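You operate a simulated robot arm through the tools that you are given. There is no shell and no other tool.

The job below is to be done with a simulated two-armed robot. You get a single attempt, and the scene is never put back.

## Task
Soak casting 227 on the soak plate until the thermometer shows 21.0 C or less, then cap it again.
Fine: the thermometer goes back in its tray, switched off.

The check looks at the end state, three seconds after you hand in, the way a careful person would. Anything else that was tipped, shoved, dropped, spilled or broken makes it a failure. A push-on lid holds only when it is set on centred and level and pressed home; a screw cap is set on level and turned clockwise until tight.

## Robot
Two 7-joint arms with fingered hands on one trunk that stands fixed in place. Base frame: the origin is at the foot of the trunk, x ahead of it, y to its left, z up; the work surface is at about z = 710. Units: mm, degrees, N and s.
The left shoulder is at [30, 136, 1280], the right one opposite. With the tool pointing down near the work surface each hand reaches from about 100 to 920 mm from the base axis, measured 20 degrees to its own side. Payload 5 kg a hand.
Tool frame (each hand has its own): the origin (TCP) lies between the finger pads and is the grasp point; the fingertips stand 42 mm ahead of it; z points along the fingers, y is the line along which they close. The gripper opens to 208 mm. The gripper's body begins 119 mm behind the TCP. The gripper is a hand of 4 fingers: y runs from the thumb to the fingers, the wrist lies at [0, 0, -332] in the tool frame, and closing takes about 1.5 s.
Orientation is that of the tool frame in the base frame, as a unit quaternion [w, x, y, z]. With the fingers straight down and closing along the base's y, the tool's x points along the base's -x, its y along +y and its z along -z.

## Interface
- The arms move only by the tool servo_tool. It takes "left_motion", "right_motion" or both (then of equal length, played together; a hand with none holds still); each is a list of rows, each a list of 3 entries, a list of its own where there are three numbers: the shift along the tool's x, y, z in m, then the turn, a rotation vector about the tool's x, y, z in degrees, then the opening, from 0 (shut) to 1 (fully open). In form: [[[dx, dy, dz], [ax, ay, az], claw], ...]. A call has 1 to 20 rows; each row is the pose to reach, as a shift and turn from the pose commanded when the call began, along the tool's axes at that moment. Rows are played at 5 a second. More than 50 mm and 8.6 degrees between two rows, or a gripper value outside its range, and nothing of the call is played. A pose out of reach is approached as far as the arm can. The call stops where the force on the tool passes 90 N (or 10 N more than at its start, if that is more) or the arm is blocked; 0.2 s more then pass. The fingers move at their own pace (about 72 mm/s each) and stop on an object; they squeeze with about 33 N. The grip force told is the motor's: it shows also when the fingers shut on nothing. Time passes only in rows, and 0.2 s behind the last, so rows that repeat a pose let the fingers close. It gives the time, the measured TCP pose, the force on the tool (base axes), the opening and the grip force at its end, in the units of the frame above (readings bear some noise), with the torque about the TCP (base axes, N m) and any sound that the robot's microphone picked up, and new pictures: "views" is both (left out), scene, wrist or none (wrist: the cameras of the hands that moved).
- Cameras (640 x 400 px; columns grow to the right, rows downward): "scene" is now at [34.7, -38.5, 2009.9]; the picture's right is [-0.67, -0.75, 0.00], its down [-0.57, 0.51, -0.65] and it looks along [0.48, -0.43, -0.76] (base axes); focal length 374 px, centre (320, 200). "left" rides on the left gripper at [-101, 0, -145] in its tool frame; the picture's right is [0.00, -1.00, 0.00], its down [0.82, 0.00, -0.57] and it looks along [0.57, 0.00, 0.82] (tool axes); focal length 261 px, centre (320, 200). "right" rides on the right gripper at [101, 0, -145] in its tool frame; the picture's right is [0.00, 1.00, 0.00], its down [-0.82, 0.00, -0.57] and it looks along [-0.57, 0.00, 0.82] (tool axes); focal length 261 px, centre (320, 200). There is no depth. A picture from a camera that has moved, and an enlarged one, comes with that camera's place and axes in the base frame and with its lens. The place of the scene camera against the robot may be out by one fixed shift of up to 18 mm in any direction.
- slide_trunk(by): slides the trunk up (or, below 0, down) by that many mm; the arms and the scene camera ride with it, the base frame stays. It gives what a move gives, with no picture.
- set_grasp(shape, hand): the hand has 4 fingers and takes this shape, open, in about a second: jaw (thumb against the fingers, like two jaws); tri (thumb and two fingers); tip (a fingertip pinch); poke (one finger out to press); point (the index stretched); flat (the hand flat); cup (the hand cupped); fist (a fist). The gripper value then closes the fingers along that shape, each until it touches; the sizes above hold for jaw. It gives what a move gives, with no picture.
- turn_head(pan, tilt): turns the head with the scene camera to pan (to the left, within 143 degrees either way) and tilt (down, from -29 to 69), counted from straight ahead of the robot. It gives what a move gives, and a new picture of the scene camera.
- zoom(camera, box): a new picture of the part [left, top, right, bottom] of that camera's present view, enlarged. No time passes.
- close_job(): hands the job in; it is judged then, once.

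Places have to be worked out from the pictures, the camera data and where the tool is seen. Open the grippers and draw the arms clear of the work before you hand the job in, unless the task says otherwise.

The tools are called after ">>>" as name(argument=value, ...) on one line, values as JSON. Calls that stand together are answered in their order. servo_tool: Moves the arms, as the interface text tells. Its arguments: {"type":"object","properties":{"left_motion":{"type":"array","items":{"type":"array"}},"right_motion":{"type":"array","items":{"type":"array"}},"views":{"type":"string","enum":["both","scene","wrist","none"]}},"required":[]} The other tools are called the same way: slide_trunk (by) slides the trunk up or down; set_grasp (shape, hand) gives the hand a shape; turn_head (pan, tilt) turns the head that bears the scene camera; zoom (camera, box) takes an enlarged picture of a part of a camera's view; close_job () hands the job in.

At the start:

```text
t: 0.0
left_ee_pos: [745.9, -103.0, 1261.1]
left_tcp_rot: [-0.001, 0.0, 1.0, 0.0]
left_wrist_force: [-0.3, -0.4, -0.5]
left_wrist_torque: [0.0, -0.02, -0.01]
left_width: 207.7
left_gripper_force: 0.0
left_shape: jaw
right_ee_pos: [464.3, -660.1, 1220.6]
right_tcp_rot: [0.0, 0.0, 1.0, 0.0]
right_wrist_force: [0.5, 0.5, -0.5]
right_wrist_torque: [0.0, 0.01, 0.01]
right_width: 207.8
right_gripper_force: 0.0
right_shape: jaw
trunk travel left (down, up): [-300.0, 190.0]
head pan, tilt: [-41.8, 49.8]
```

scene: 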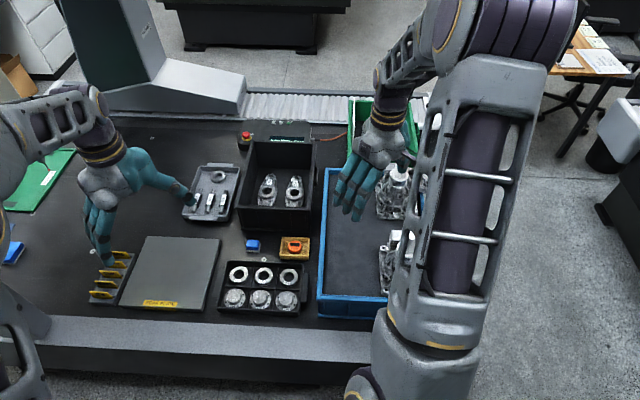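
right: 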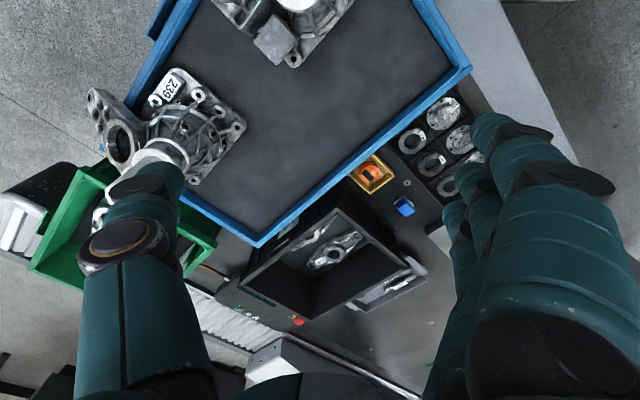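
left: 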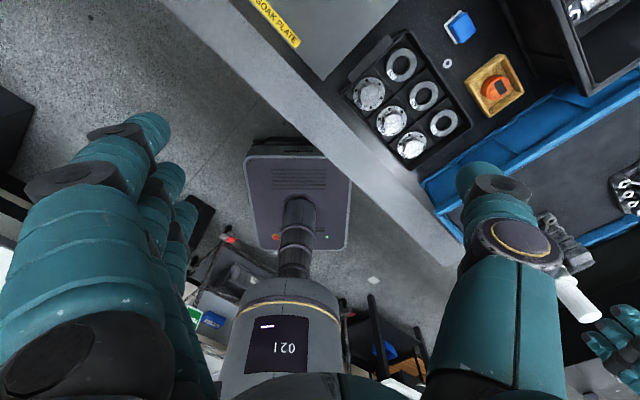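

The first pictures show a bench with a soak plate, a blue tray of castings, and an orange thermometer in a yellow tray. I'll take enlarged views first to tell things apart.

>>> zoom(camera="scene", box=[180, 120, 340, 220])

>>> zoom(camera="scene", box=[200, 220, 340, 320])

>>> zoom(camera="scene", box=[310, 90, 470, 320])

>>> zoom(camera="scene", box=[0, 130, 240, 320])

>>> zoom(camera="right", box=[60, 0, 380, 260])

>>> zoom(camera="left", box=[320, 0, 640, 250])

```text
4.00 times, centred on (260, 170) of scene
camera zoom: at [34.7, -38.5, 2009.9], right [-0.67, -0.75, 0.0], down [-0.57, 0.51, -0.65], along [0.48, -0.43, -0.76], focal length 1497 px, centre (560, 320)
```

zoom: 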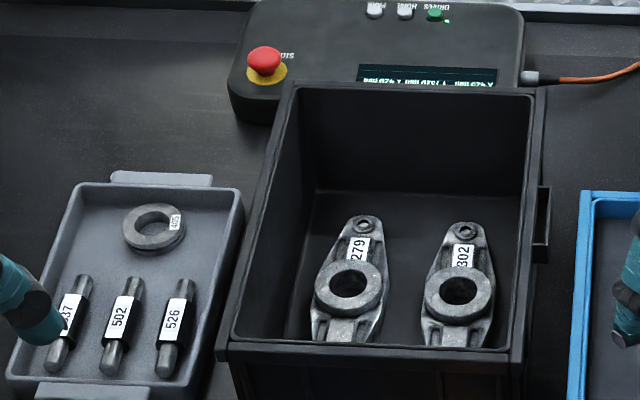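

```text
4.00 times, centred on (270, 270) of scene
camera zoom: at [34.7, -38.5, 2009.9], right [-0.67, -0.75, 0.0], down [-0.57, 0.51, -0.65], along [0.48, -0.43, -0.76], focal length 1497 px, centre (520, -80)
```

zoom: 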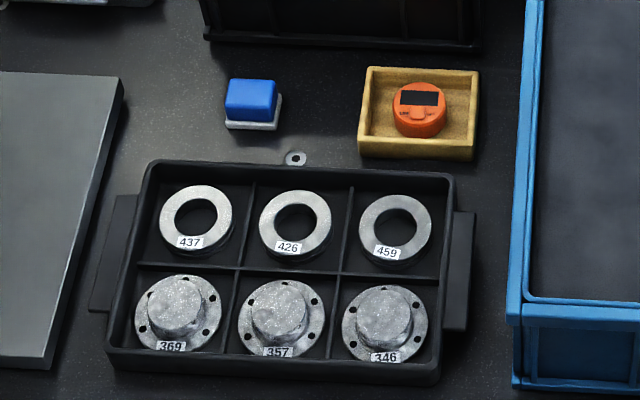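

```text
1.74 times, centred on (390, 205) of scene
camera zoom: at [34.7, -38.5, 2009.9], right [-0.67, -0.75, 0.0], down [-0.57, 0.51, -0.65], along [0.48, -0.43, -0.76], focal length 651 px, centre (198, 191)
```

zoom: 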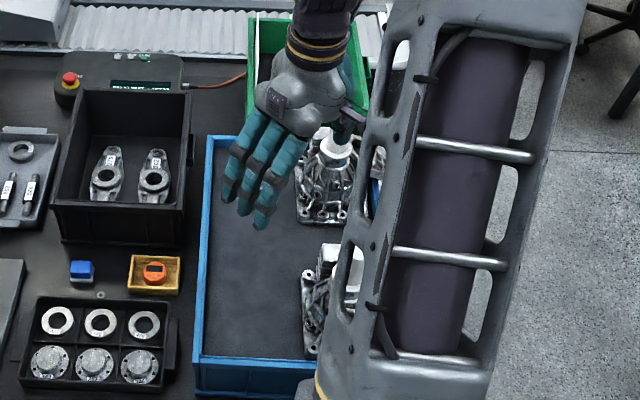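

```text
2.11 times, centred on (120, 225) of scene
camera zoom: at [34.7, -38.5, 2009.9], right [-0.67, -0.75, 0.0], down [-0.57, 0.51, -0.65], along [0.48, -0.43, -0.76], focal length 788 px, centre (741, 147)
```

zoom: 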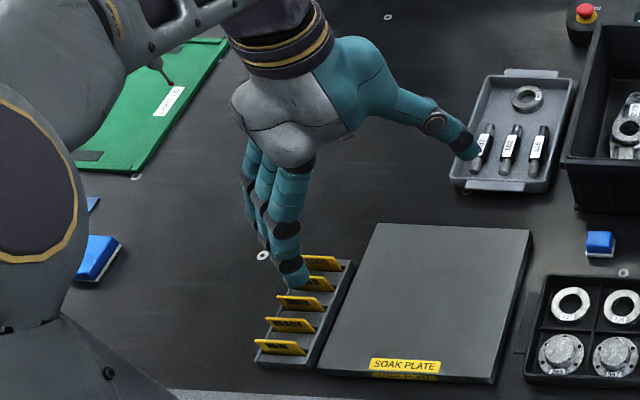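

```text
1.54 times, centred on (220, 130) of right
camera zoom: at [364.2, -658.5, 1365.0], right [0.0, 1.0, 0.0], down [0.82, 0.0, 0.57], along [0.57, 0.0, -0.82], focal length 401 px, centre (474, 308)
```

zoom: 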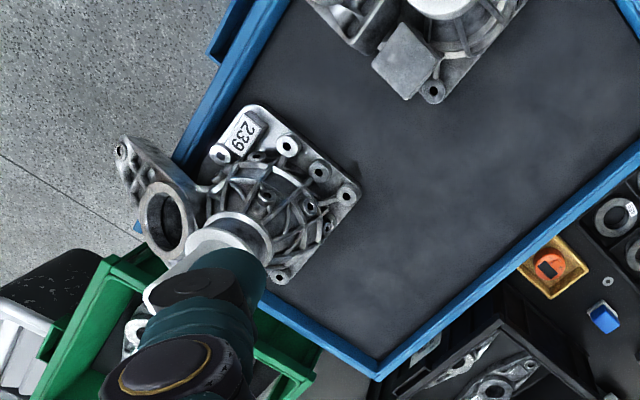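

```text
1.60 times, centred on (480, 125) of left
camera zoom: at [847.4, -101.9, 1404.6], right [0.0, -1.0, 0.0], down [-0.82, 0.0, 0.57], along [-0.57, 0.0, -0.82], focal length 417 px, centre (64, 320)
```

zoom: 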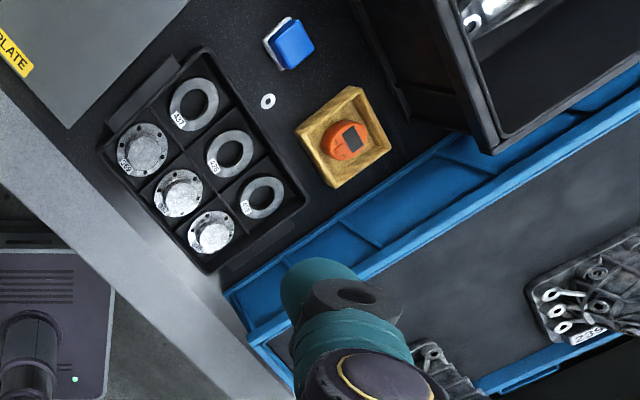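

Castings sit in the blue tray, one of them labelled 239, but the right arm blocks the view. I'll draw the right hand back toward the robot, and move the left hand to its left, to read the labels.

>>> servo_tool(right_motion=[[[0.04, 0, -0.01], [0, 0, 0], 1], [[0.08, 0, -0.02], [0, 0, 0], 1], [[0.12, 0, -0.03], [0, 0, 0], 1], [[0.16, 0, -0.04], [0, 0, 0], 1], [[0.2, 0, -0.04], [0, 0, 0], 1], [[0.24, 0, -0.04], [0, 0, 0], 1]], left_motion=[[[0.02, 0.04, 0], [0, 0, 0], 1], [[0.04, 0.08, 0], [0, 0, 0], 1], [[0.06, 0.12, 0], [0, 0, 0], 1], [[0.08, 0.16, 0], [0, 0, 0], 1], [[0.1, 0.2, 0], [0, 0, 0], 1], [[0.12, 0.24, 0], [0, 0, 0], 1]])

```text
t: 1.4
left_ee_pos: [621.9, 139.9, 1258.0]
left_tcp_rot: [0.001, 0.0, 1.0, -0.001]
left_wrist_force: [-1.2, 0.7, 1.3]
left_wrist_torque: [-0.16, -0.21, -0.02]
left_width: 208.1
left_gripper_force: 0.0
left_shape: jaw
right_ee_pos: [222.3, -658.1, 1260.2]
right_tcp_rot: [0.001, 0.0, 1.0, -0.001]
right_wrist_force: [-1.8, 0.7, 0.5]
right_wrist_torque: [-0.13, -0.23, 0.0]
right_width: 207.6
right_gripper_force: 0.0
right_shape: jaw
trunk travel left (down, up): [-300.0, 190.0]
head pan, tilt: [-41.8, 49.8]
camera scene: at [29.9, -35.0, 2010.2], right [-0.67, -0.75, 0.0], down [-0.57, 0.51, -0.65], along [0.48, -0.43, -0.76], focal length 374 px, centre (320, 200)
camera right: at [121.2, -656.1, 1405.7], right [0.0, 1.0, 0.0], down [0.82, 0.0, 0.57], along [0.57, 0.0, -0.82], focal length 261 px, centre (320, 200)
camera left: at [723.0, 141.4, 1404.5], right [0.0, -1.0, 0.0], down [-0.82, 0.0, 0.57], along [-0.57, -0.01, -0.82], focal length 261 px, centre (320, 200)
```

scene: 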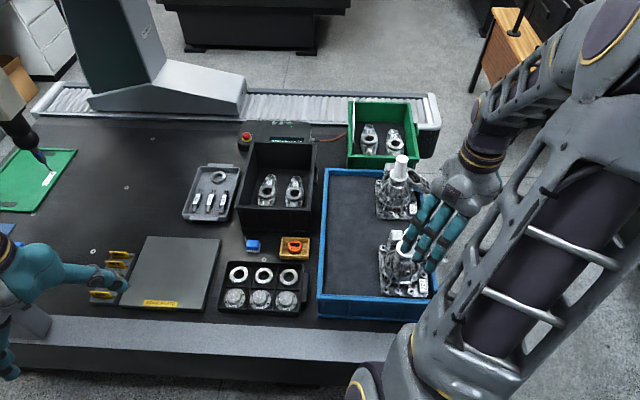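
right: 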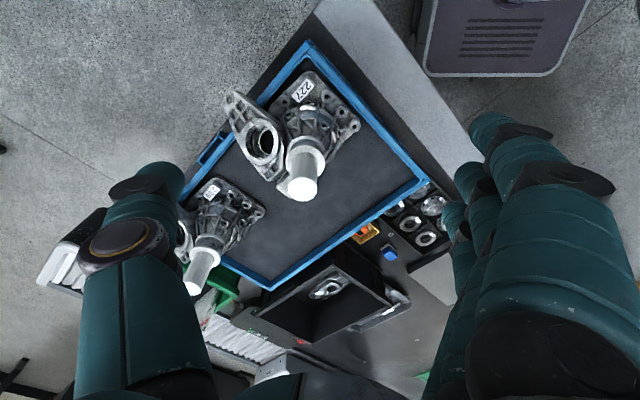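
left: 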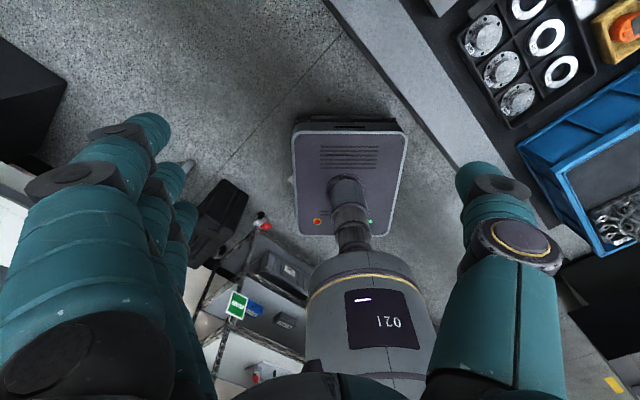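

The right picture seems to show the nearer casting labelled 227, with a tall white cap standing on it. I'll zoom in to confirm the label and the shape.

>>> zoom(camera="right", box=[210, 50, 390, 220])

>>> zoom(camera="scene", box=[360, 140, 460, 310])

>>> zoom(camera="scene", box=[60, 220, 240, 330])

>>> zoom(camera="scene", box=[235, 225, 315, 275])

>>> zoom(camera="scene", box=[220, 120, 330, 170])

```text
2.35 times, centred on (300, 135) of right
camera zoom: at [121.2, -656.1, 1405.7], right [0.0, 1.0, 0.0], down [0.82, 0.0, 0.57], along [0.57, 0.0, -0.82], focal length 613 px, centre (367, 353)
```

zoom: 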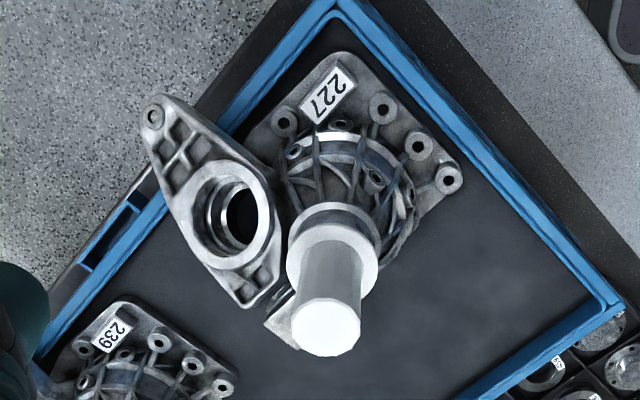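

```text
2.35 times, centred on (410, 225) of scene
camera zoom: at [29.9, -35.0, 2010.2], right [-0.67, -0.75, 0.0], down [-0.57, 0.51, -0.65], along [0.48, -0.43, -0.76], focal length 881 px, centre (108, 141)
```

zoom: 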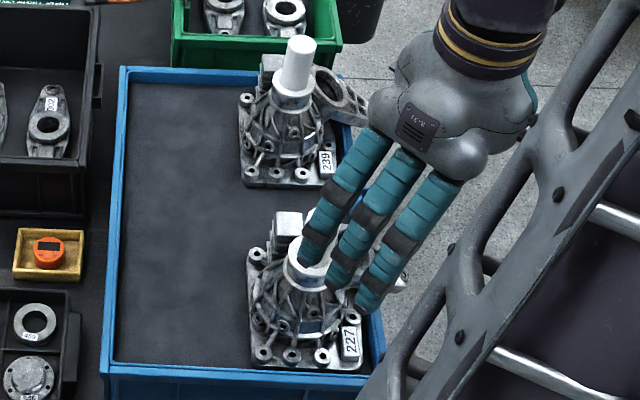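

```text
3.56 times, centred on (150, 275) of scene
camera zoom: at [29.9, -35.0, 2010.2], right [-0.67, -0.75, 0.0], down [-0.57, 0.51, -0.65], along [0.48, -0.43, -0.76], focal length 1331 px, centre (924, -67)
```

zoom: 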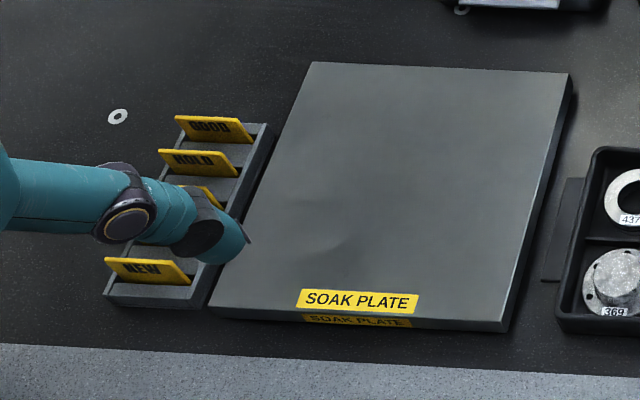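

```text
8.00 times, centred on (275, 250) of scene
camera zoom: at [29.9, -35.0, 2010.2], right [-0.67, -0.75, 0.0], down [-0.57, 0.51, -0.65], along [0.48, -0.43, -0.76], focal length 2994 px, centre (680, -200)
```

zoom: 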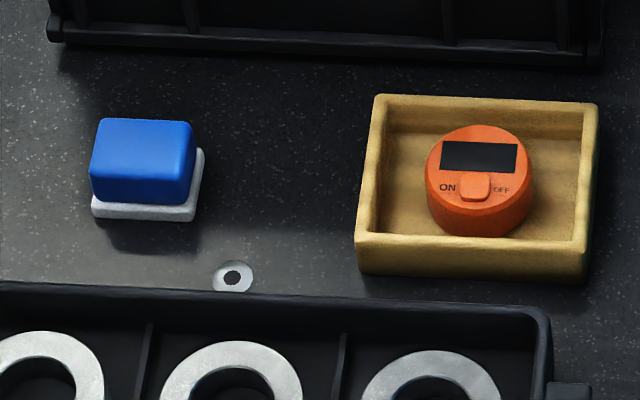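

```text
5.82 times, centred on (275, 145) of scene
camera zoom: at [29.9, -35.0, 2010.2], right [-0.67, -0.75, 0.0], down [-0.57, 0.51, -0.65], along [0.48, -0.43, -0.76], focal length 2178 px, centre (582, 520)
```

zoom: 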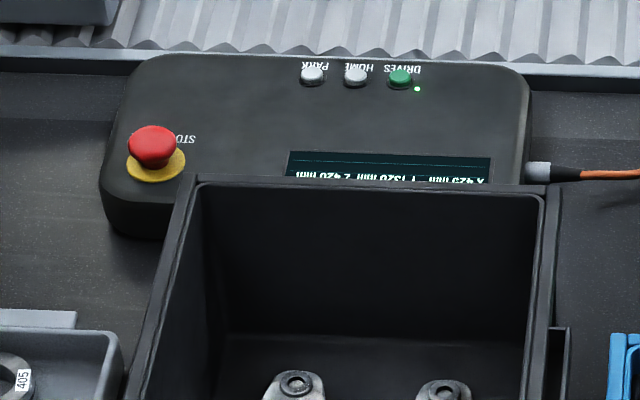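

Casting 227 is the nearer one in the blue tray. Its label triangulates to a height of about 850, so it stands well above the bench. I'll move the right hand to the right so both cameras see it clearly.

>>> servo_tool(right_motion=[[[0.03, -0.04, 0], [0, 0, 0], 1], [[0.06, -0.08, 0], [0, 0, 0], 1], [[0.09, -0.12, 0], [0, 0, 0], 1], [[0.12, -0.16, 0], [0, 0, 0], 1], [[0.12, -0.18, 0], [0, 0, 0], 1]])

```text
t: 2.6
left_ee_pos: [620.2, 136.9, 1260.2]
left_tcp_rot: [0.001, -0.001, 1.0, 0.002]
left_wrist_force: [-3.1, 0.7, 0.6]
left_wrist_torque: [-0.03, -0.42, 0.06]
left_width: 208.0
left_gripper_force: 0.0
left_shape: jaw
right_ee_pos: [105.4, -840.3, 1258.3]
right_tcp_rot: [0.001, 0.0, 1.0, 0.002]
right_wrist_force: [-1.7, -0.8, -1.5]
right_wrist_torque: [0.21, -0.37, -0.01]
right_width: 207.9
right_gripper_force: 0.0
right_shape: jaw
trunk travel left (down, up): [-300.0, 190.0]
head pan, tilt: [-41.8, 49.8]
camera scene: at [29.1, -41.4, 2009.8], right [-0.67, -0.75, 0.0], down [-0.57, 0.51, -0.65], along [0.48, -0.43, -0.76], focal length 374 px, centre (320, 200)
camera right: at [4.0, -839.5, 1402.6], right [0.0, 1.0, 0.0], down [0.82, 0.0, 0.57], along [0.57, 0.0, -0.82], focal length 261 px, centre (320, 200)
```

scene: 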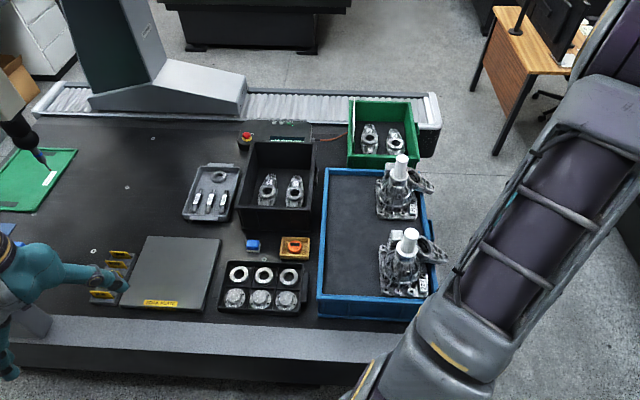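
right: 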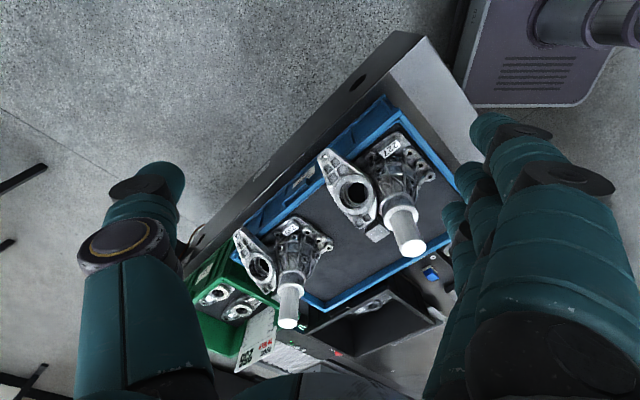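

Both castings are in clear view now. I'll zoom in from both cameras to locate the cap, the lug and the body.

>>> zoom(camera="scene", box=[350, 220, 460, 310])

>>> zoom(camera="right", box=[300, 120, 460, 270])

>>> zoom(camera="right", box=[200, 260, 320, 380])

>>> zoom(camera="scene", box=[300, 90, 460, 210])

```text
4.44 times, centred on (405, 265) of scene
camera zoom: at [29.1, -41.4, 2009.8], right [-0.67, -0.75, 0.0], down [-0.57, 0.51, -0.65], along [0.48, -0.43, -0.76], focal length 1663 px, centre (-58, -89)
```

zoom: 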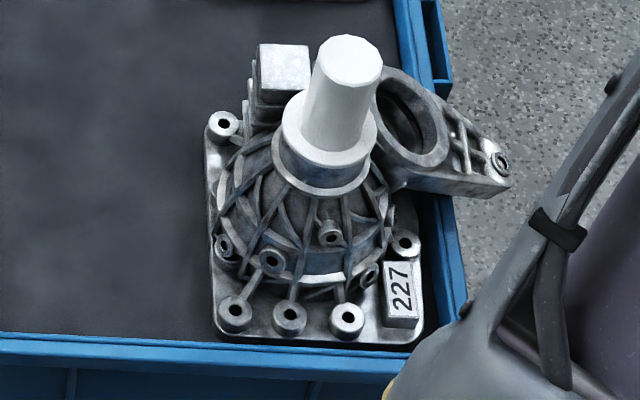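

```text
2.67 times, centred on (380, 195) of right
camera zoom: at [4.0, -839.5, 1402.6], right [0.0, 1.0, 0.0], down [0.82, 0.0, 0.57], along [0.57, 0.0, -0.82], focal length 695 px, centre (160, 213)
```

zoom: 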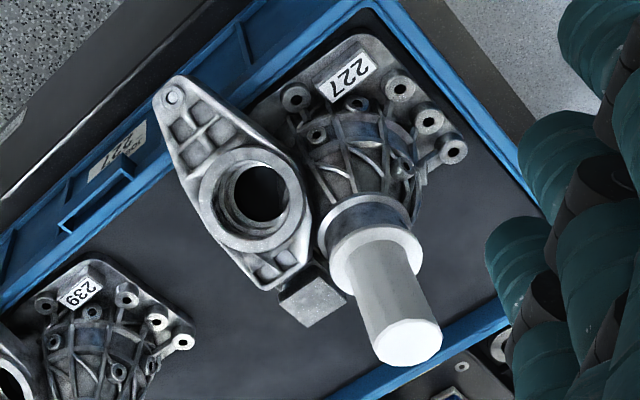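

```text
3.33 times, centred on (260, 320) of right
camera zoom: at [4.0, -839.5, 1402.6], right [0.0, 1.0, 0.0], down [0.82, 0.0, 0.57], along [0.57, 0.0, -0.82], focal length 869 px, centre (520, -200)
```

zoom: 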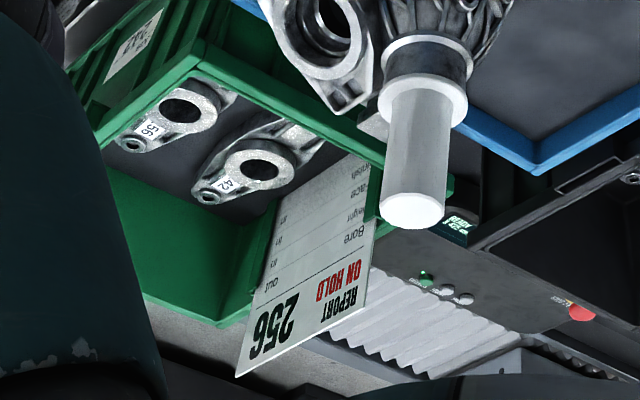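

```text
3.33 times, centred on (380, 150) of scene
camera zoom: at [29.1, -41.4, 2009.8], right [-0.67, -0.75, 0.0], down [-0.57, 0.51, -0.65], along [0.48, -0.43, -0.76], focal length 1248 px, centre (120, 367)
```

zoom: 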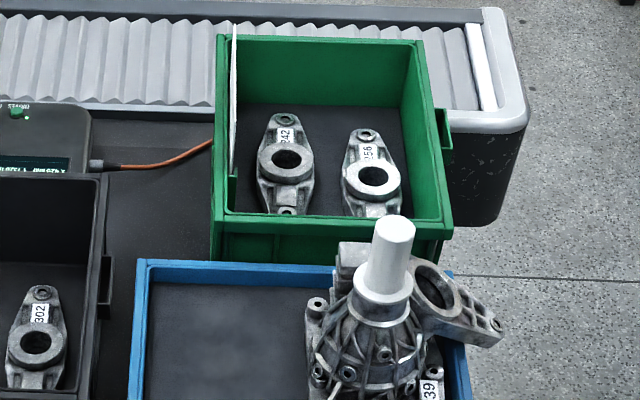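

Triangulating from the two views puts the cap's post top at about (330, -680, 1083). Its flange is at z of about 990 on a metal collar, with the lug to the picture's right and the block on the far side. I'll bring the right hand above it, turned 50° so the jaw avoids the lug and block, and look from closer.

>>> servo_tool(right_motion=[[[-0.028, 0.02, 0], [0, 0, 6.5], 1], [[-0.056, 0.04, 0], [0, 0, 13], 1], [[-0.084, 0.06, 0], [0, 0, 19.5], 1], [[-0.112, 0.08, 0], [0, 0, 26], 1], [[-0.14, 0.1, 0], [0, 0, 32.5], 1], [[-0.168, 0.12, 0], [0, 0, 39], 1], [[-0.196, 0.14, 0.01], [0, 0, 45.5], 1], [[-0.225, 0.16, 0.02], [0, 0, 50], 1], [[-0.225, 0.16, 0.02], [0, 0, 50], 1]])

```text
t: 4.6
left_ee_pos: [624.0, 137.1, 1257.6]
left_tcp_rot: [0.001, 0.0, 1.0, 0.0]
left_wrist_force: [-0.8, 0.6, 0.5]
left_wrist_torque: [-0.01, -0.09, -0.01]
left_width: 207.8
left_gripper_force: 0.1
left_shape: jaw
right_ee_pos: [327.5, -680.2, 1237.5]
right_tcp_rot: [0.001, 0.424, 0.906, -0.001]
right_wrist_force: [-0.9, 0.5, 0.5]
right_wrist_torque: [0.02, -0.06, 0.0]
right_width: 207.9
right_gripper_force: 0.0
right_shape: jaw
trunk travel left (down, up): [-300.0, 190.0]
head pan, tilt: [-41.8, 49.8]
camera scene: at [33.2, -38.6, 2010.0], right [-0.67, -0.75, 0.0], down [-0.57, 0.51, -0.65], along [0.48, -0.43, -0.76], focal length 374 px, centre (320, 200)
camera right: at [263.1, -600.9, 1383.0], right [0.77, 0.64, 0.0], down [0.52, -0.63, 0.57], along [0.37, -0.44, -0.82], focal length 261 px, centre (320, 200)
```

scene: 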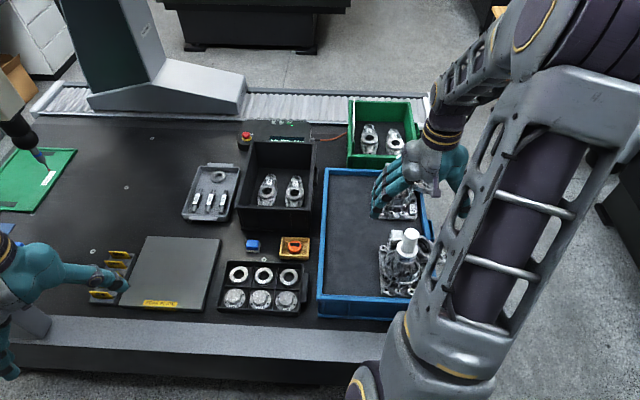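
right: 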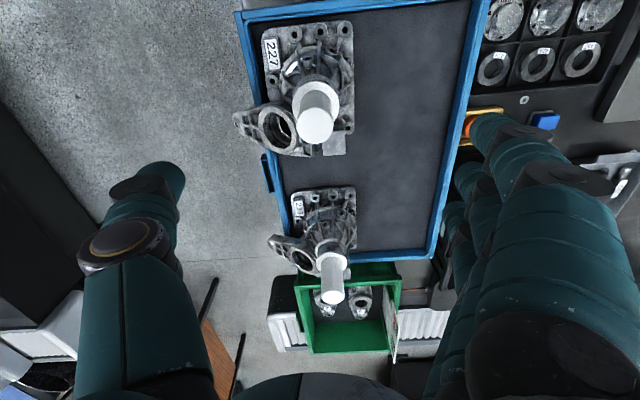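

The projected post position matches the picture. I'll zoom the wrist camera to refine the cap and collar geometry.

>>> zoom(camera="right", box=[220, 10, 380, 170])

>>> zoom(camera="scene", box=[350, 130, 480, 310])

```text
2.50 times, centred on (300, 90) of right
camera zoom: at [263.1, -600.9, 1383.0], right [0.77, 0.64, 0.0], down [0.52, -0.63, 0.57], along [0.37, -0.44, -0.82], focal length 652 px, centre (370, 475)
```

zoom: 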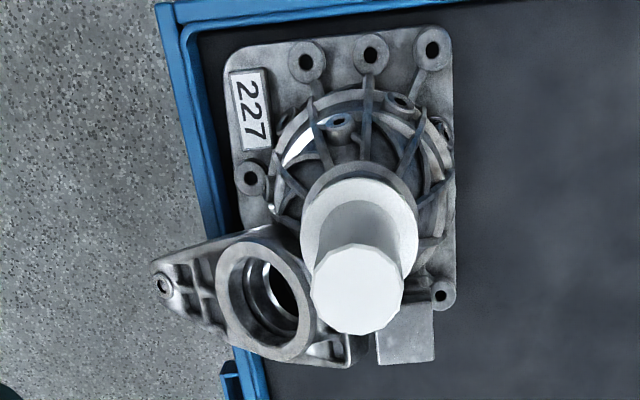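

```text
2.22 times, centred on (415, 220) of scene
camera zoom: at [33.2, -38.6, 2010.0], right [-0.67, -0.75, 0.0], down [-0.57, 0.51, -0.65], along [0.48, -0.43, -0.76], focal length 832 px, centre (109, 156)
```

zoom: 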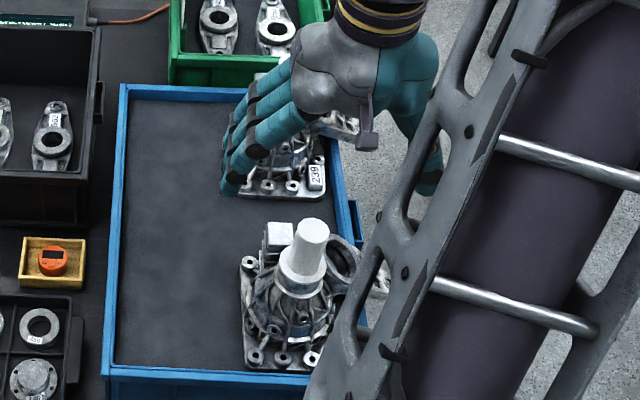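

The wrist view puts the cap axis about 6 mm off the tool toward the thumb, at roughly (325, -684). The collar under the flange is about 72 mm across, spanning z of about 955–983. I'll turn 15° more to clear the lug and block, partly close the hand, and descend part way.

>>> servo_tool(right_motion=[[[-0.001, -0.003, 0], [0, 0, 7.5], 0.7], [[-0.002, -0.0055, 0.01], [0, 0, 15], 0.65], [[-0.002, -0.0055, 0.04], [0, 0, 15], 0.65], [[-0.002, -0.0055, 0.07], [0, 0, 15], 0.65], [[-0.002, -0.0055, 0.1], [0, 0, 15], 0.65], [[-0.002, -0.0055, 0.127], [0, 0, 15], 0.65], [[-0.002, -0.0055, 0.127], [0, 0, 15], 0.65]])

```text
t: 6.2
left_ee_pos: [624.1, 137.7, 1258.0]
left_tcp_rot: [0.002, 0.001, 1.0, 0.0]
left_wrist_force: [0.5, -0.4, 0.1]
left_wrist_torque: [-0.04, -0.06, -0.02]
left_width: 207.9
left_gripper_force: 0.0
left_shape: jaw
right_ee_pos: [326.3, -686.2, 1112.5]
right_tcp_rot: [0.0, 0.538, 0.843, 0.0]
right_wrist_force: [0.4, 0.3, 0.7]
right_wrist_torque: [-0.03, -0.02, 0.01]
right_width: 135.7
right_gripper_force: 0.0
right_shape: jaw
trunk travel left (down, up): [-300.0, 190.0]
head pan, tilt: [-41.8, 49.8]
camera scene: at [33.8, -37.5, 2010.0], right [-0.67, -0.75, 0.0], down [-0.57, 0.51, -0.65], along [0.48, -0.43, -0.76], focal length 374 px, centre (320, 200)
camera right: at [283.4, -592.5, 1258.3], right [0.91, 0.42, 0.0], down [0.34, -0.74, 0.57], along [0.24, -0.52, -0.82], focal length 261 px, centre (320, 200)
```

scene: 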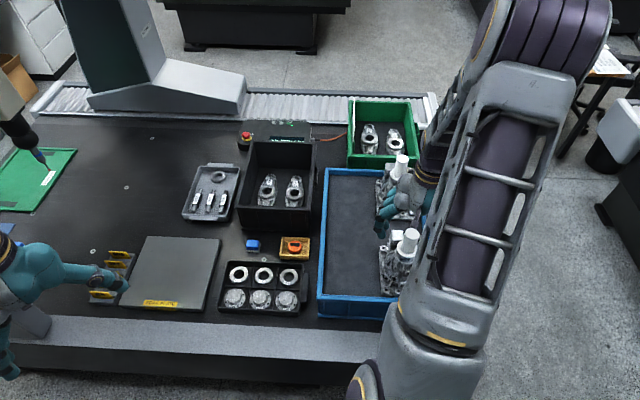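
right: 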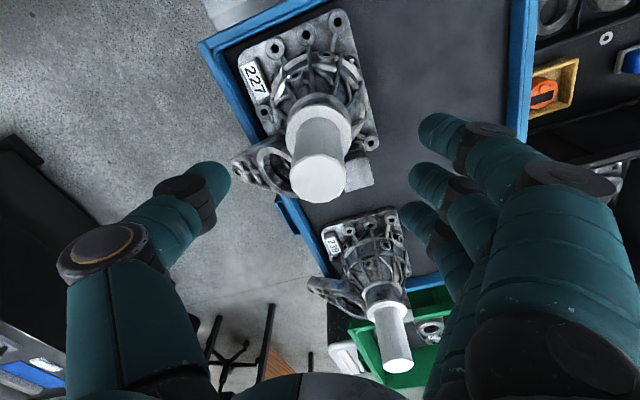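

The post sits within 2 mm of the tool centre. The three fingers are spread along the tool's x, so I'll look closely at where they would close relative to the block.

>>> zoom(camera="right", box=[140, 0, 500, 260])

>>> zoom(camera="scene", box=[360, 140, 460, 310])

```text
1.54 times, centred on (320, 130) of right
camera zoom: at [283.4, -592.5, 1258.3], right [0.91, 0.42, 0.0], down [0.34, -0.74, 0.57], along [0.24, -0.52, -0.82], focal length 401 px, centre (320, 308)
```

zoom: 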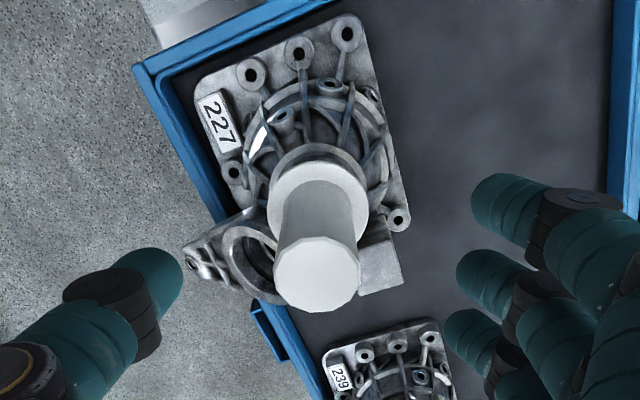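

```text
2.35 times, centred on (410, 225) of scene
camera zoom: at [33.8, -37.5, 2010.0], right [-0.67, -0.75, 0.0], down [-0.57, 0.51, -0.65], along [0.48, -0.43, -0.76], focal length 881 px, centre (108, 141)
```

zoom: 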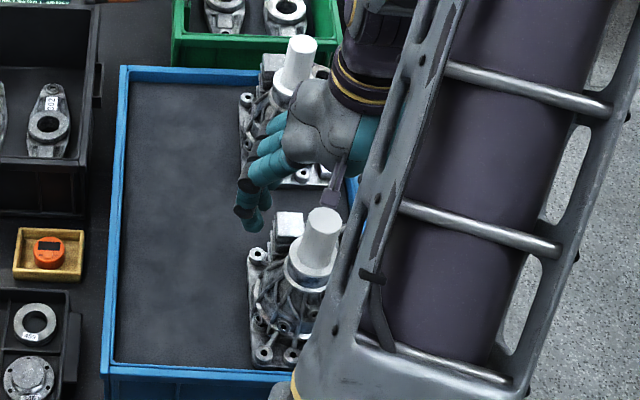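

In jaw shape the third finger would hit the block at this angle, while the thumb and first two fingers would be clear. I'll try the tri shape on the right hand; the fingertips are still up around the post top, so there is room to open.

>>> set_grasp(shape="tri", hand="right")

>>> zoom(camera="right", box=[0, 0, 640, 400])

```text
t: 7.1
left_ee_pos: [623.3, 137.1, 1256.7]
left_tcp_rot: [-0.001, 0.0, 1.0, 0.001]
left_wrist_force: [-0.6, 0.1, 0.3]
left_wrist_torque: [0.01, -0.02, 0.0]
left_width: 208.0
left_gripper_force: 0.2
left_shape: jaw
right_ee_pos: [326.5, -684.3, 1112.1]
right_tcp_rot: [0.0, 0.537, 0.843, 0.001]
right_wrist_force: [-0.1, -0.4, -0.3]
right_wrist_torque: [0.01, 0.03, -0.02]
right_width: 207.7
right_gripper_force: 0.1
right_shape: tri
trunk travel left (down, up): [-300.0, 190.0]
head pan, tilt: [-41.8, 49.8]
```

```text
1.00 times, centred on (320, 200) of right (not enlarged: the box is as wide or as high as the picture)
camera zoom: at [283.8, -593.0, 1258.1], right [0.91, 0.42, 0.0], down [0.34, -0.74, 0.57], along [0.24, -0.52, -0.82], focal length 261 px, centre (320, 200)
```

zoom: 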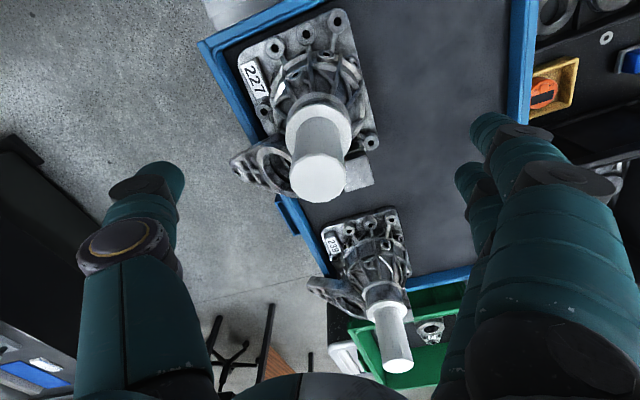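

The third finger has folded away. I'll close the tri shape to 0.6 at this height and see where its fingertips lie.

>>> servo_tool(right_motion=[[[-0.001, -0.001, 0], [0, 0, 0], 0.6], [[-0.001, -0.001, 0], [0, 0, 0], 0.6], [[-0.001, -0.001, 0], [0, 0, 0], 0.6], [[-0.001, -0.001, 0], [0, 0, 0], 0.6]], views="wrist")

>>> zoom(camera="right", box=[140, 0, 500, 260])

```text
t: 8.1
left_ee_pos: [624.2, 138.0, 1257.7]
left_tcp_rot: [0.001, 0.0, 1.0, 0.001]
left_wrist_force: [0.7, -0.5, 0.1]
left_wrist_torque: [0.0, -0.03, -0.03]
left_width: 207.8
left_gripper_force: 0.1
left_shape: jaw
right_ee_pos: [326.0, -686.6, 1112.8]
right_tcp_rot: [0.0, 0.537, 0.844, 0.0]
right_wrist_force: [0.4, -0.4, -0.3]
right_wrist_torque: [0.0, 0.0, 0.0]
right_width: 125.5
right_gripper_force: 0.1
right_shape: tri
trunk travel left (down, up): [-300.0, 190.0]
head pan, tilt: [-41.8, 49.8]
camera right: at [283.8, -594.4, 1258.1], right [0.91, 0.42, 0.0], down [0.34, -0.74, 0.57], along [0.24, -0.52, -0.82], focal length 261 px, centre (320, 200)
```

right: 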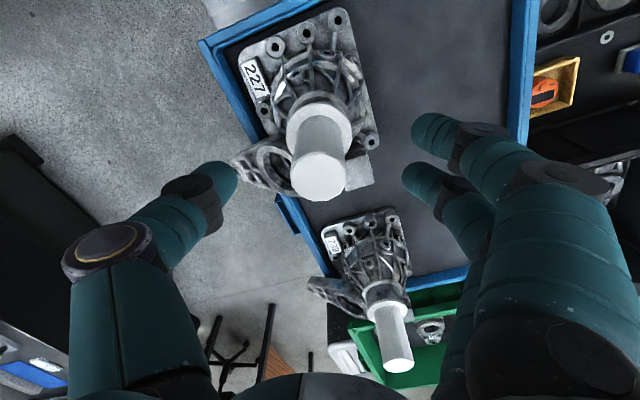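

```text
1.54 times, centred on (320, 130) of right
camera zoom: at [283.8, -594.4, 1258.1], right [0.91, 0.42, 0.0], down [0.34, -0.74, 0.57], along [0.24, -0.52, -0.82], focal length 401 px, centre (320, 308)
```

zoom: 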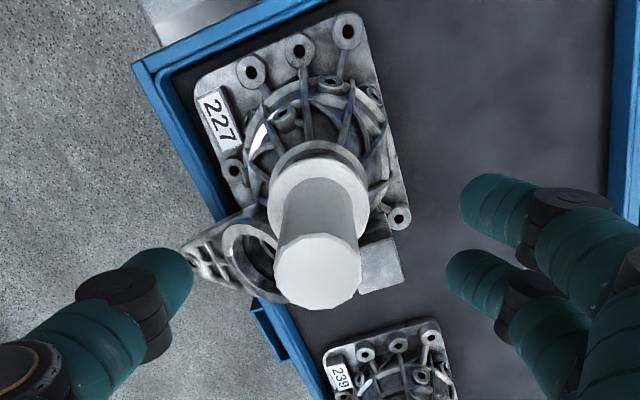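

The tri shape clears the block with the index and middle fingers, and the thumb sits just clear of the lug. I'll take a tight zoom on the collar to settle its height range before descending.

>>> zoom(camera="right", box=[260, 70, 380, 150])

>>> zoom(camera="scene", box=[375, 220, 435, 280])

```text
5.00 times, centred on (320, 110) of right
camera zoom: at [283.8, -594.4, 1258.1], right [0.91, 0.42, 0.0], down [0.34, -0.74, 0.57], along [0.24, -0.52, -0.82], focal length 1303 px, centre (320, 650)
```

zoom: 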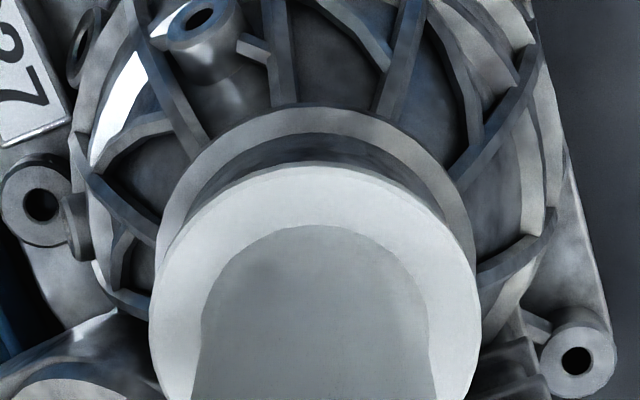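

```text
6.67 times, centred on (405, 250) of scene
camera zoom: at [34.5, -38.4, 2009.9], right [-0.67, -0.75, 0.0], down [-0.57, 0.51, -0.65], along [0.48, -0.43, -0.76], focal length 2495 px, centre (-247, -133)
```

zoom: 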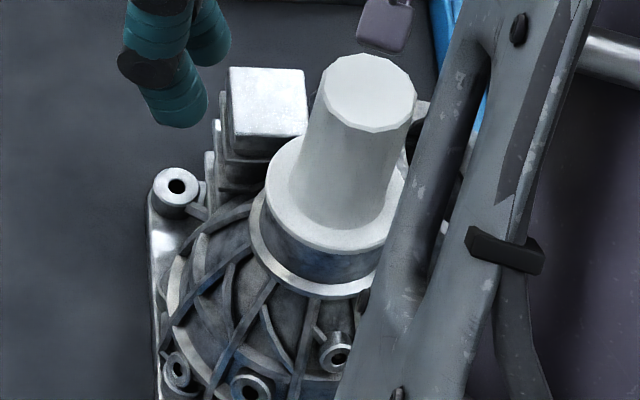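

The neck below the cap flange runs from z of about 965 to 985 with radius 34, above a slightly wider rim at about 965 with ribs under it. I'll turn 8° more and lower the tool to about z = 992, so the fingertips straddle the rim. I'll keep the hand open and check before closing.

>>> servo_tool(right_motion=[[[-0.002, -0.001, 0], [0, 0, 4], 0.6], [[-0.002, -0.001, 0], [0, 0, 8], 0.6], [[-0.002, -0.001, 0.03], [0, 0, 8], 0.6], [[-0.002, -0.001, 0.06], [0, 0, 8], 0.6], [[-0.002, -0.001, 0.09], [0, 0, 8], 0.6], [[-0.002, -0.001, 0.12], [0, 0, 8], 0.6], [[-0.002, -0.001, 0.12], [0, 0, 8], 0.6]])

>>> zoom(camera="right", box=[180, 40, 460, 220])

```text
t: 9.7
left_ee_pos: [624.5, 139.2, 1257.8]
left_tcp_rot: [0.001, 0.0, 1.0, 0.001]
left_wrist_force: [0.1, 1.2, 0.6]
left_wrist_torque: [-0.08, -0.05, -0.03]
left_width: 207.8
left_gripper_force: 0.0
left_shape: jaw
right_ee_pos: [324.5, -687.8, 993.8]
right_tcp_rot: [0.0, 0.595, 0.804, -0.001]
right_wrist_force: [-0.4, 0.7, -0.6]
right_wrist_torque: [-0.04, -0.07, 0.01]
right_width: 125.4
right_gripper_force: 0.0
right_shape: tri
trunk travel left (down, up): [-300.0, 190.0]
head pan, tilt: [-41.8, 49.8]
camera scene: at [33.7, -37.0, 2010.0], right [-0.67, -0.75, 0.0], down [-0.57, 0.51, -0.65], along [0.48, -0.43, -0.76], focal length 374 px, centre (320, 200)
camera right: at [295.7, -590.0, 1138.8], right [0.96, 0.29, 0.0], down [0.24, -0.78, 0.57], along [0.17, -0.55, -0.82], focal length 261 px, centre (320, 200)
```

scene: 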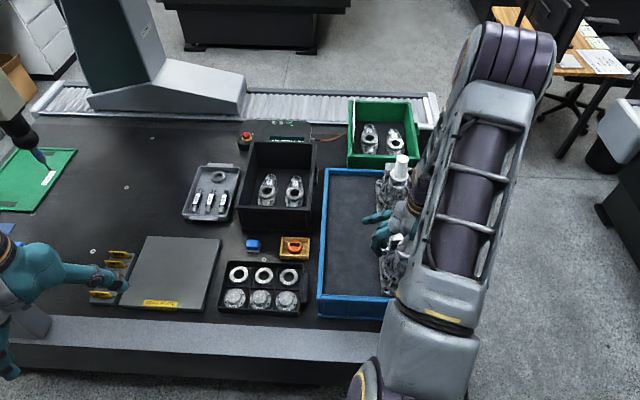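
right: 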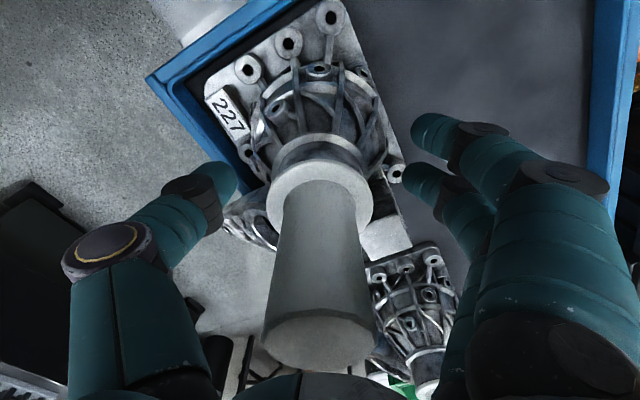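

```text
2.22 times, centred on (320, 130) of right
camera zoom: at [295.7, -590.0, 1138.8], right [0.96, 0.29, 0.0], down [0.24, -0.78, 0.57], along [0.17, -0.55, -0.82], focal length 579 px, centre (320, 356)
```

zoom: 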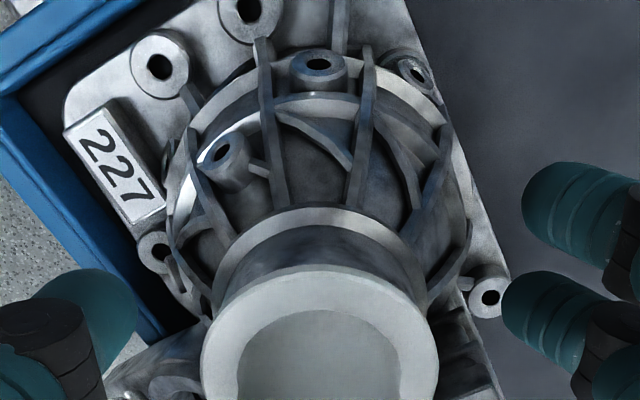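

The wrist view shows the hand well centred, with the neck at z of about 970–1000 and the rim just below it. The thumb is clear of the lug. I'll raise 6 mm so the fingertips end just under the rim, and close.

>>> servo_tool(right_motion=[[[0, 0, -0.006], [0, 0, 0], 0.6], [[0, 0, -0.006], [0, 0, 0], 0.45], [[0, 0, -0.006], [0, 0, 0], 0.3], [[0, 0, -0.006], [0, 0, 0], 0.2], [[0, 0, -0.006], [0, 0, 0], 0.1], [[0, 0, -0.006], [0, 0, 0], 0.0], [[0, 0, -0.006], [0, 0, 0], 0.0], [[0, 0, -0.006], [0, 0, 0], 0.0]])

>>> zoom(camera="right", box=[180, 40, 460, 220])

```text
t: 11.5
left_ee_pos: [624.9, 137.5, 1258.5]
left_tcp_rot: [0.0, 0.0, 1.0, 0.0]
left_wrist_force: [0.2, 0.1, 0.6]
left_wrist_torque: [0.02, -0.02, -0.01]
left_width: 208.1
left_gripper_force: 0.1
left_shape: jaw
right_ee_pos: [325.2, -687.1, 1001.4]
right_tcp_rot: [0.0, 0.596, 0.803, 0.0]
right_wrist_force: [0.8, 1.5, 2.7]
right_wrist_torque: [0.53, -0.59, -0.18]
right_width: 52.5
right_gripper_force: 32.8
right_shape: tri
trunk travel left (down, up): [-300.0, 190.0]
head pan, tilt: [-41.8, 49.8]
camera scene: at [34.4, -38.1, 2009.9], right [-0.67, -0.75, 0.0], down [-0.57, 0.51, -0.65], along [0.48, -0.43, -0.76], focal length 374 px, centre (320, 200)
camera right: at [296.7, -590.0, 1145.0], right [0.96, 0.29, 0.0], down [0.24, -0.79, 0.57], along [0.16, -0.55, -0.82], focal length 261 px, centre (320, 200)
```

scene: 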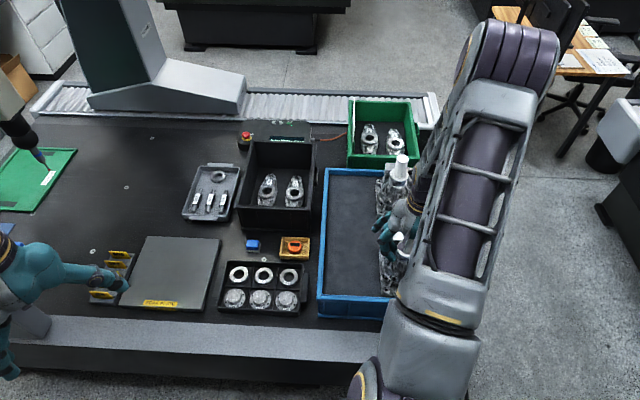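
right: 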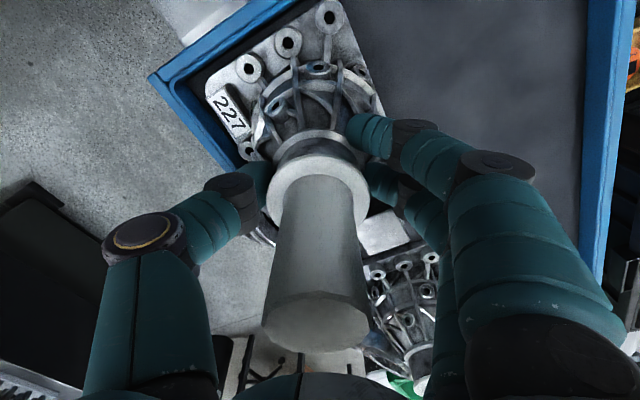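

```text
2.22 times, centred on (320, 130) of right
camera zoom: at [296.7, -590.0, 1145.0], right [0.96, 0.29, 0.0], down [0.24, -0.79, 0.57], along [0.16, -0.55, -0.82], focal length 579 px, centre (320, 356)
```

zoom: 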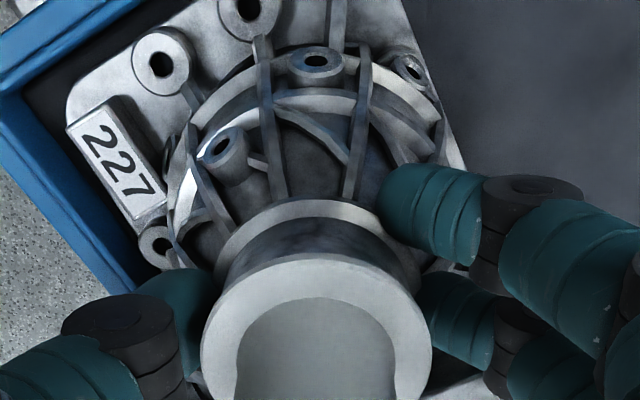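

The fingers closed on the neck with a full 33 N grip: thumb on one side, middle and index wrapped on the other. I'll lift slowly by 30 mm and see whether it holds.

>>> servo_tool(right_motion=[[[0, 0, -0.002], [0, 0, 0], 0.0], [[0, 0, -0.004], [0, 0, 0], 0.0], [[0, 0, -0.006], [0, 0, 0], 0.0], [[0, 0, -0.01], [0, 0, 0], 0.0], [[0, 0, -0.015], [0, 0, 0], 0.0], [[0, 0, -0.02], [0, 0, 0], 0.0], [[0, 0, -0.025], [0, 0, 0], 0.0], [[0, 0, -0.03], [0, 0, 0], 0.0], [[0, 0, -0.03], [0, 0, 0], 0.0]])

>>> zoom(camera="right", box=[180, 0, 460, 220])

>>> zoom(camera="scene", box=[350, 180, 450, 310])

```text
t: 13.5
left_ee_pos: [624.3, 135.7, 1257.3]
left_tcp_rot: [0.0, -0.001, 1.0, 0.0]
left_wrist_force: [-0.5, -0.7, -0.1]
left_wrist_torque: [-0.04, 0.0, -0.01]
left_width: 207.7
left_gripper_force: 0.0
left_shape: jaw
right_ee_pos: [325.6, -690.5, 1027.4]
right_tcp_rot: [0.0, 0.595, 0.804, 0.001]
right_wrist_force: [0.3, -0.9, -20.9]
right_wrist_torque: [0.27, -0.08, -0.01]
right_width: 49.2
right_gripper_force: 33.1
right_shape: tri
trunk travel left (down, up): [-300.0, 190.0]
head pan, tilt: [-41.8, 49.8]
camera scene: at [35.5, -40.4, 2009.8], right [-0.67, -0.75, 0.0], down [-0.57, 0.51, -0.64], along [0.48, -0.43, -0.76], focal length 374 px, centre (320, 200)
camera right: at [298.7, -591.7, 1173.5], right [0.96, 0.29, 0.0], down [0.24, -0.79, 0.57], along [0.16, -0.55, -0.82], focal length 261 px, centre (320, 200)
```

scene: 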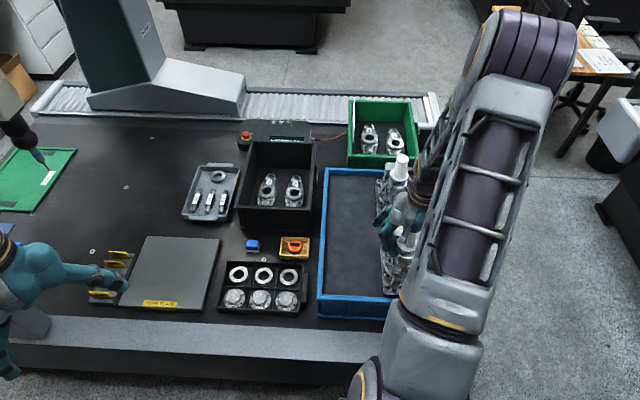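
right: 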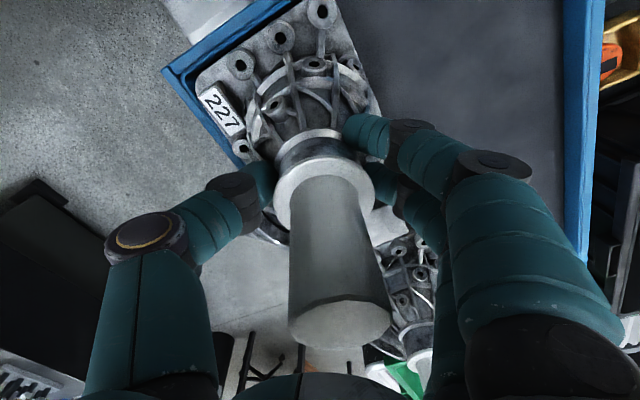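

```text
1.82 times, centred on (320, 110) of right
camera zoom: at [298.7, -591.7, 1173.5], right [0.96, 0.29, 0.0], down [0.24, -0.79, 0.57], along [0.16, -0.55, -0.82], focal length 474 px, centre (320, 364)
```

zoom: 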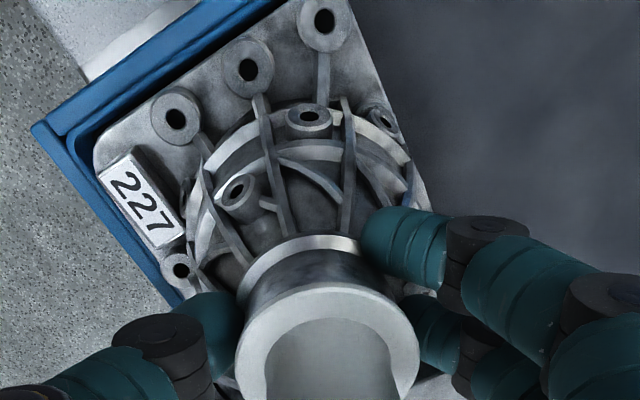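

```text
3.08 times, centred on (400, 245) of scene
camera zoom: at [35.5, -40.4, 2009.8], right [-0.67, -0.75, 0.0], down [-0.57, 0.51, -0.64], along [0.48, -0.43, -0.76], focal length 1152 px, centre (74, 62)
```

zoom: 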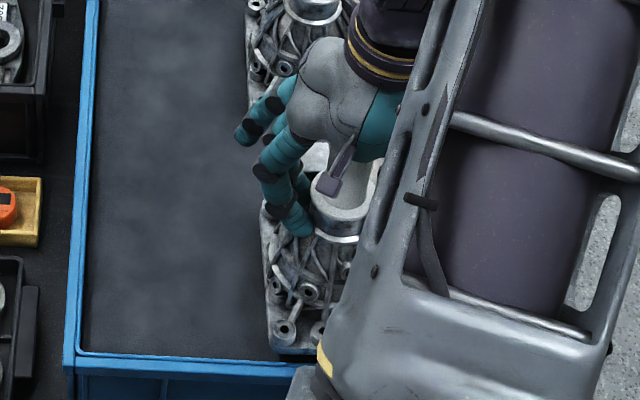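

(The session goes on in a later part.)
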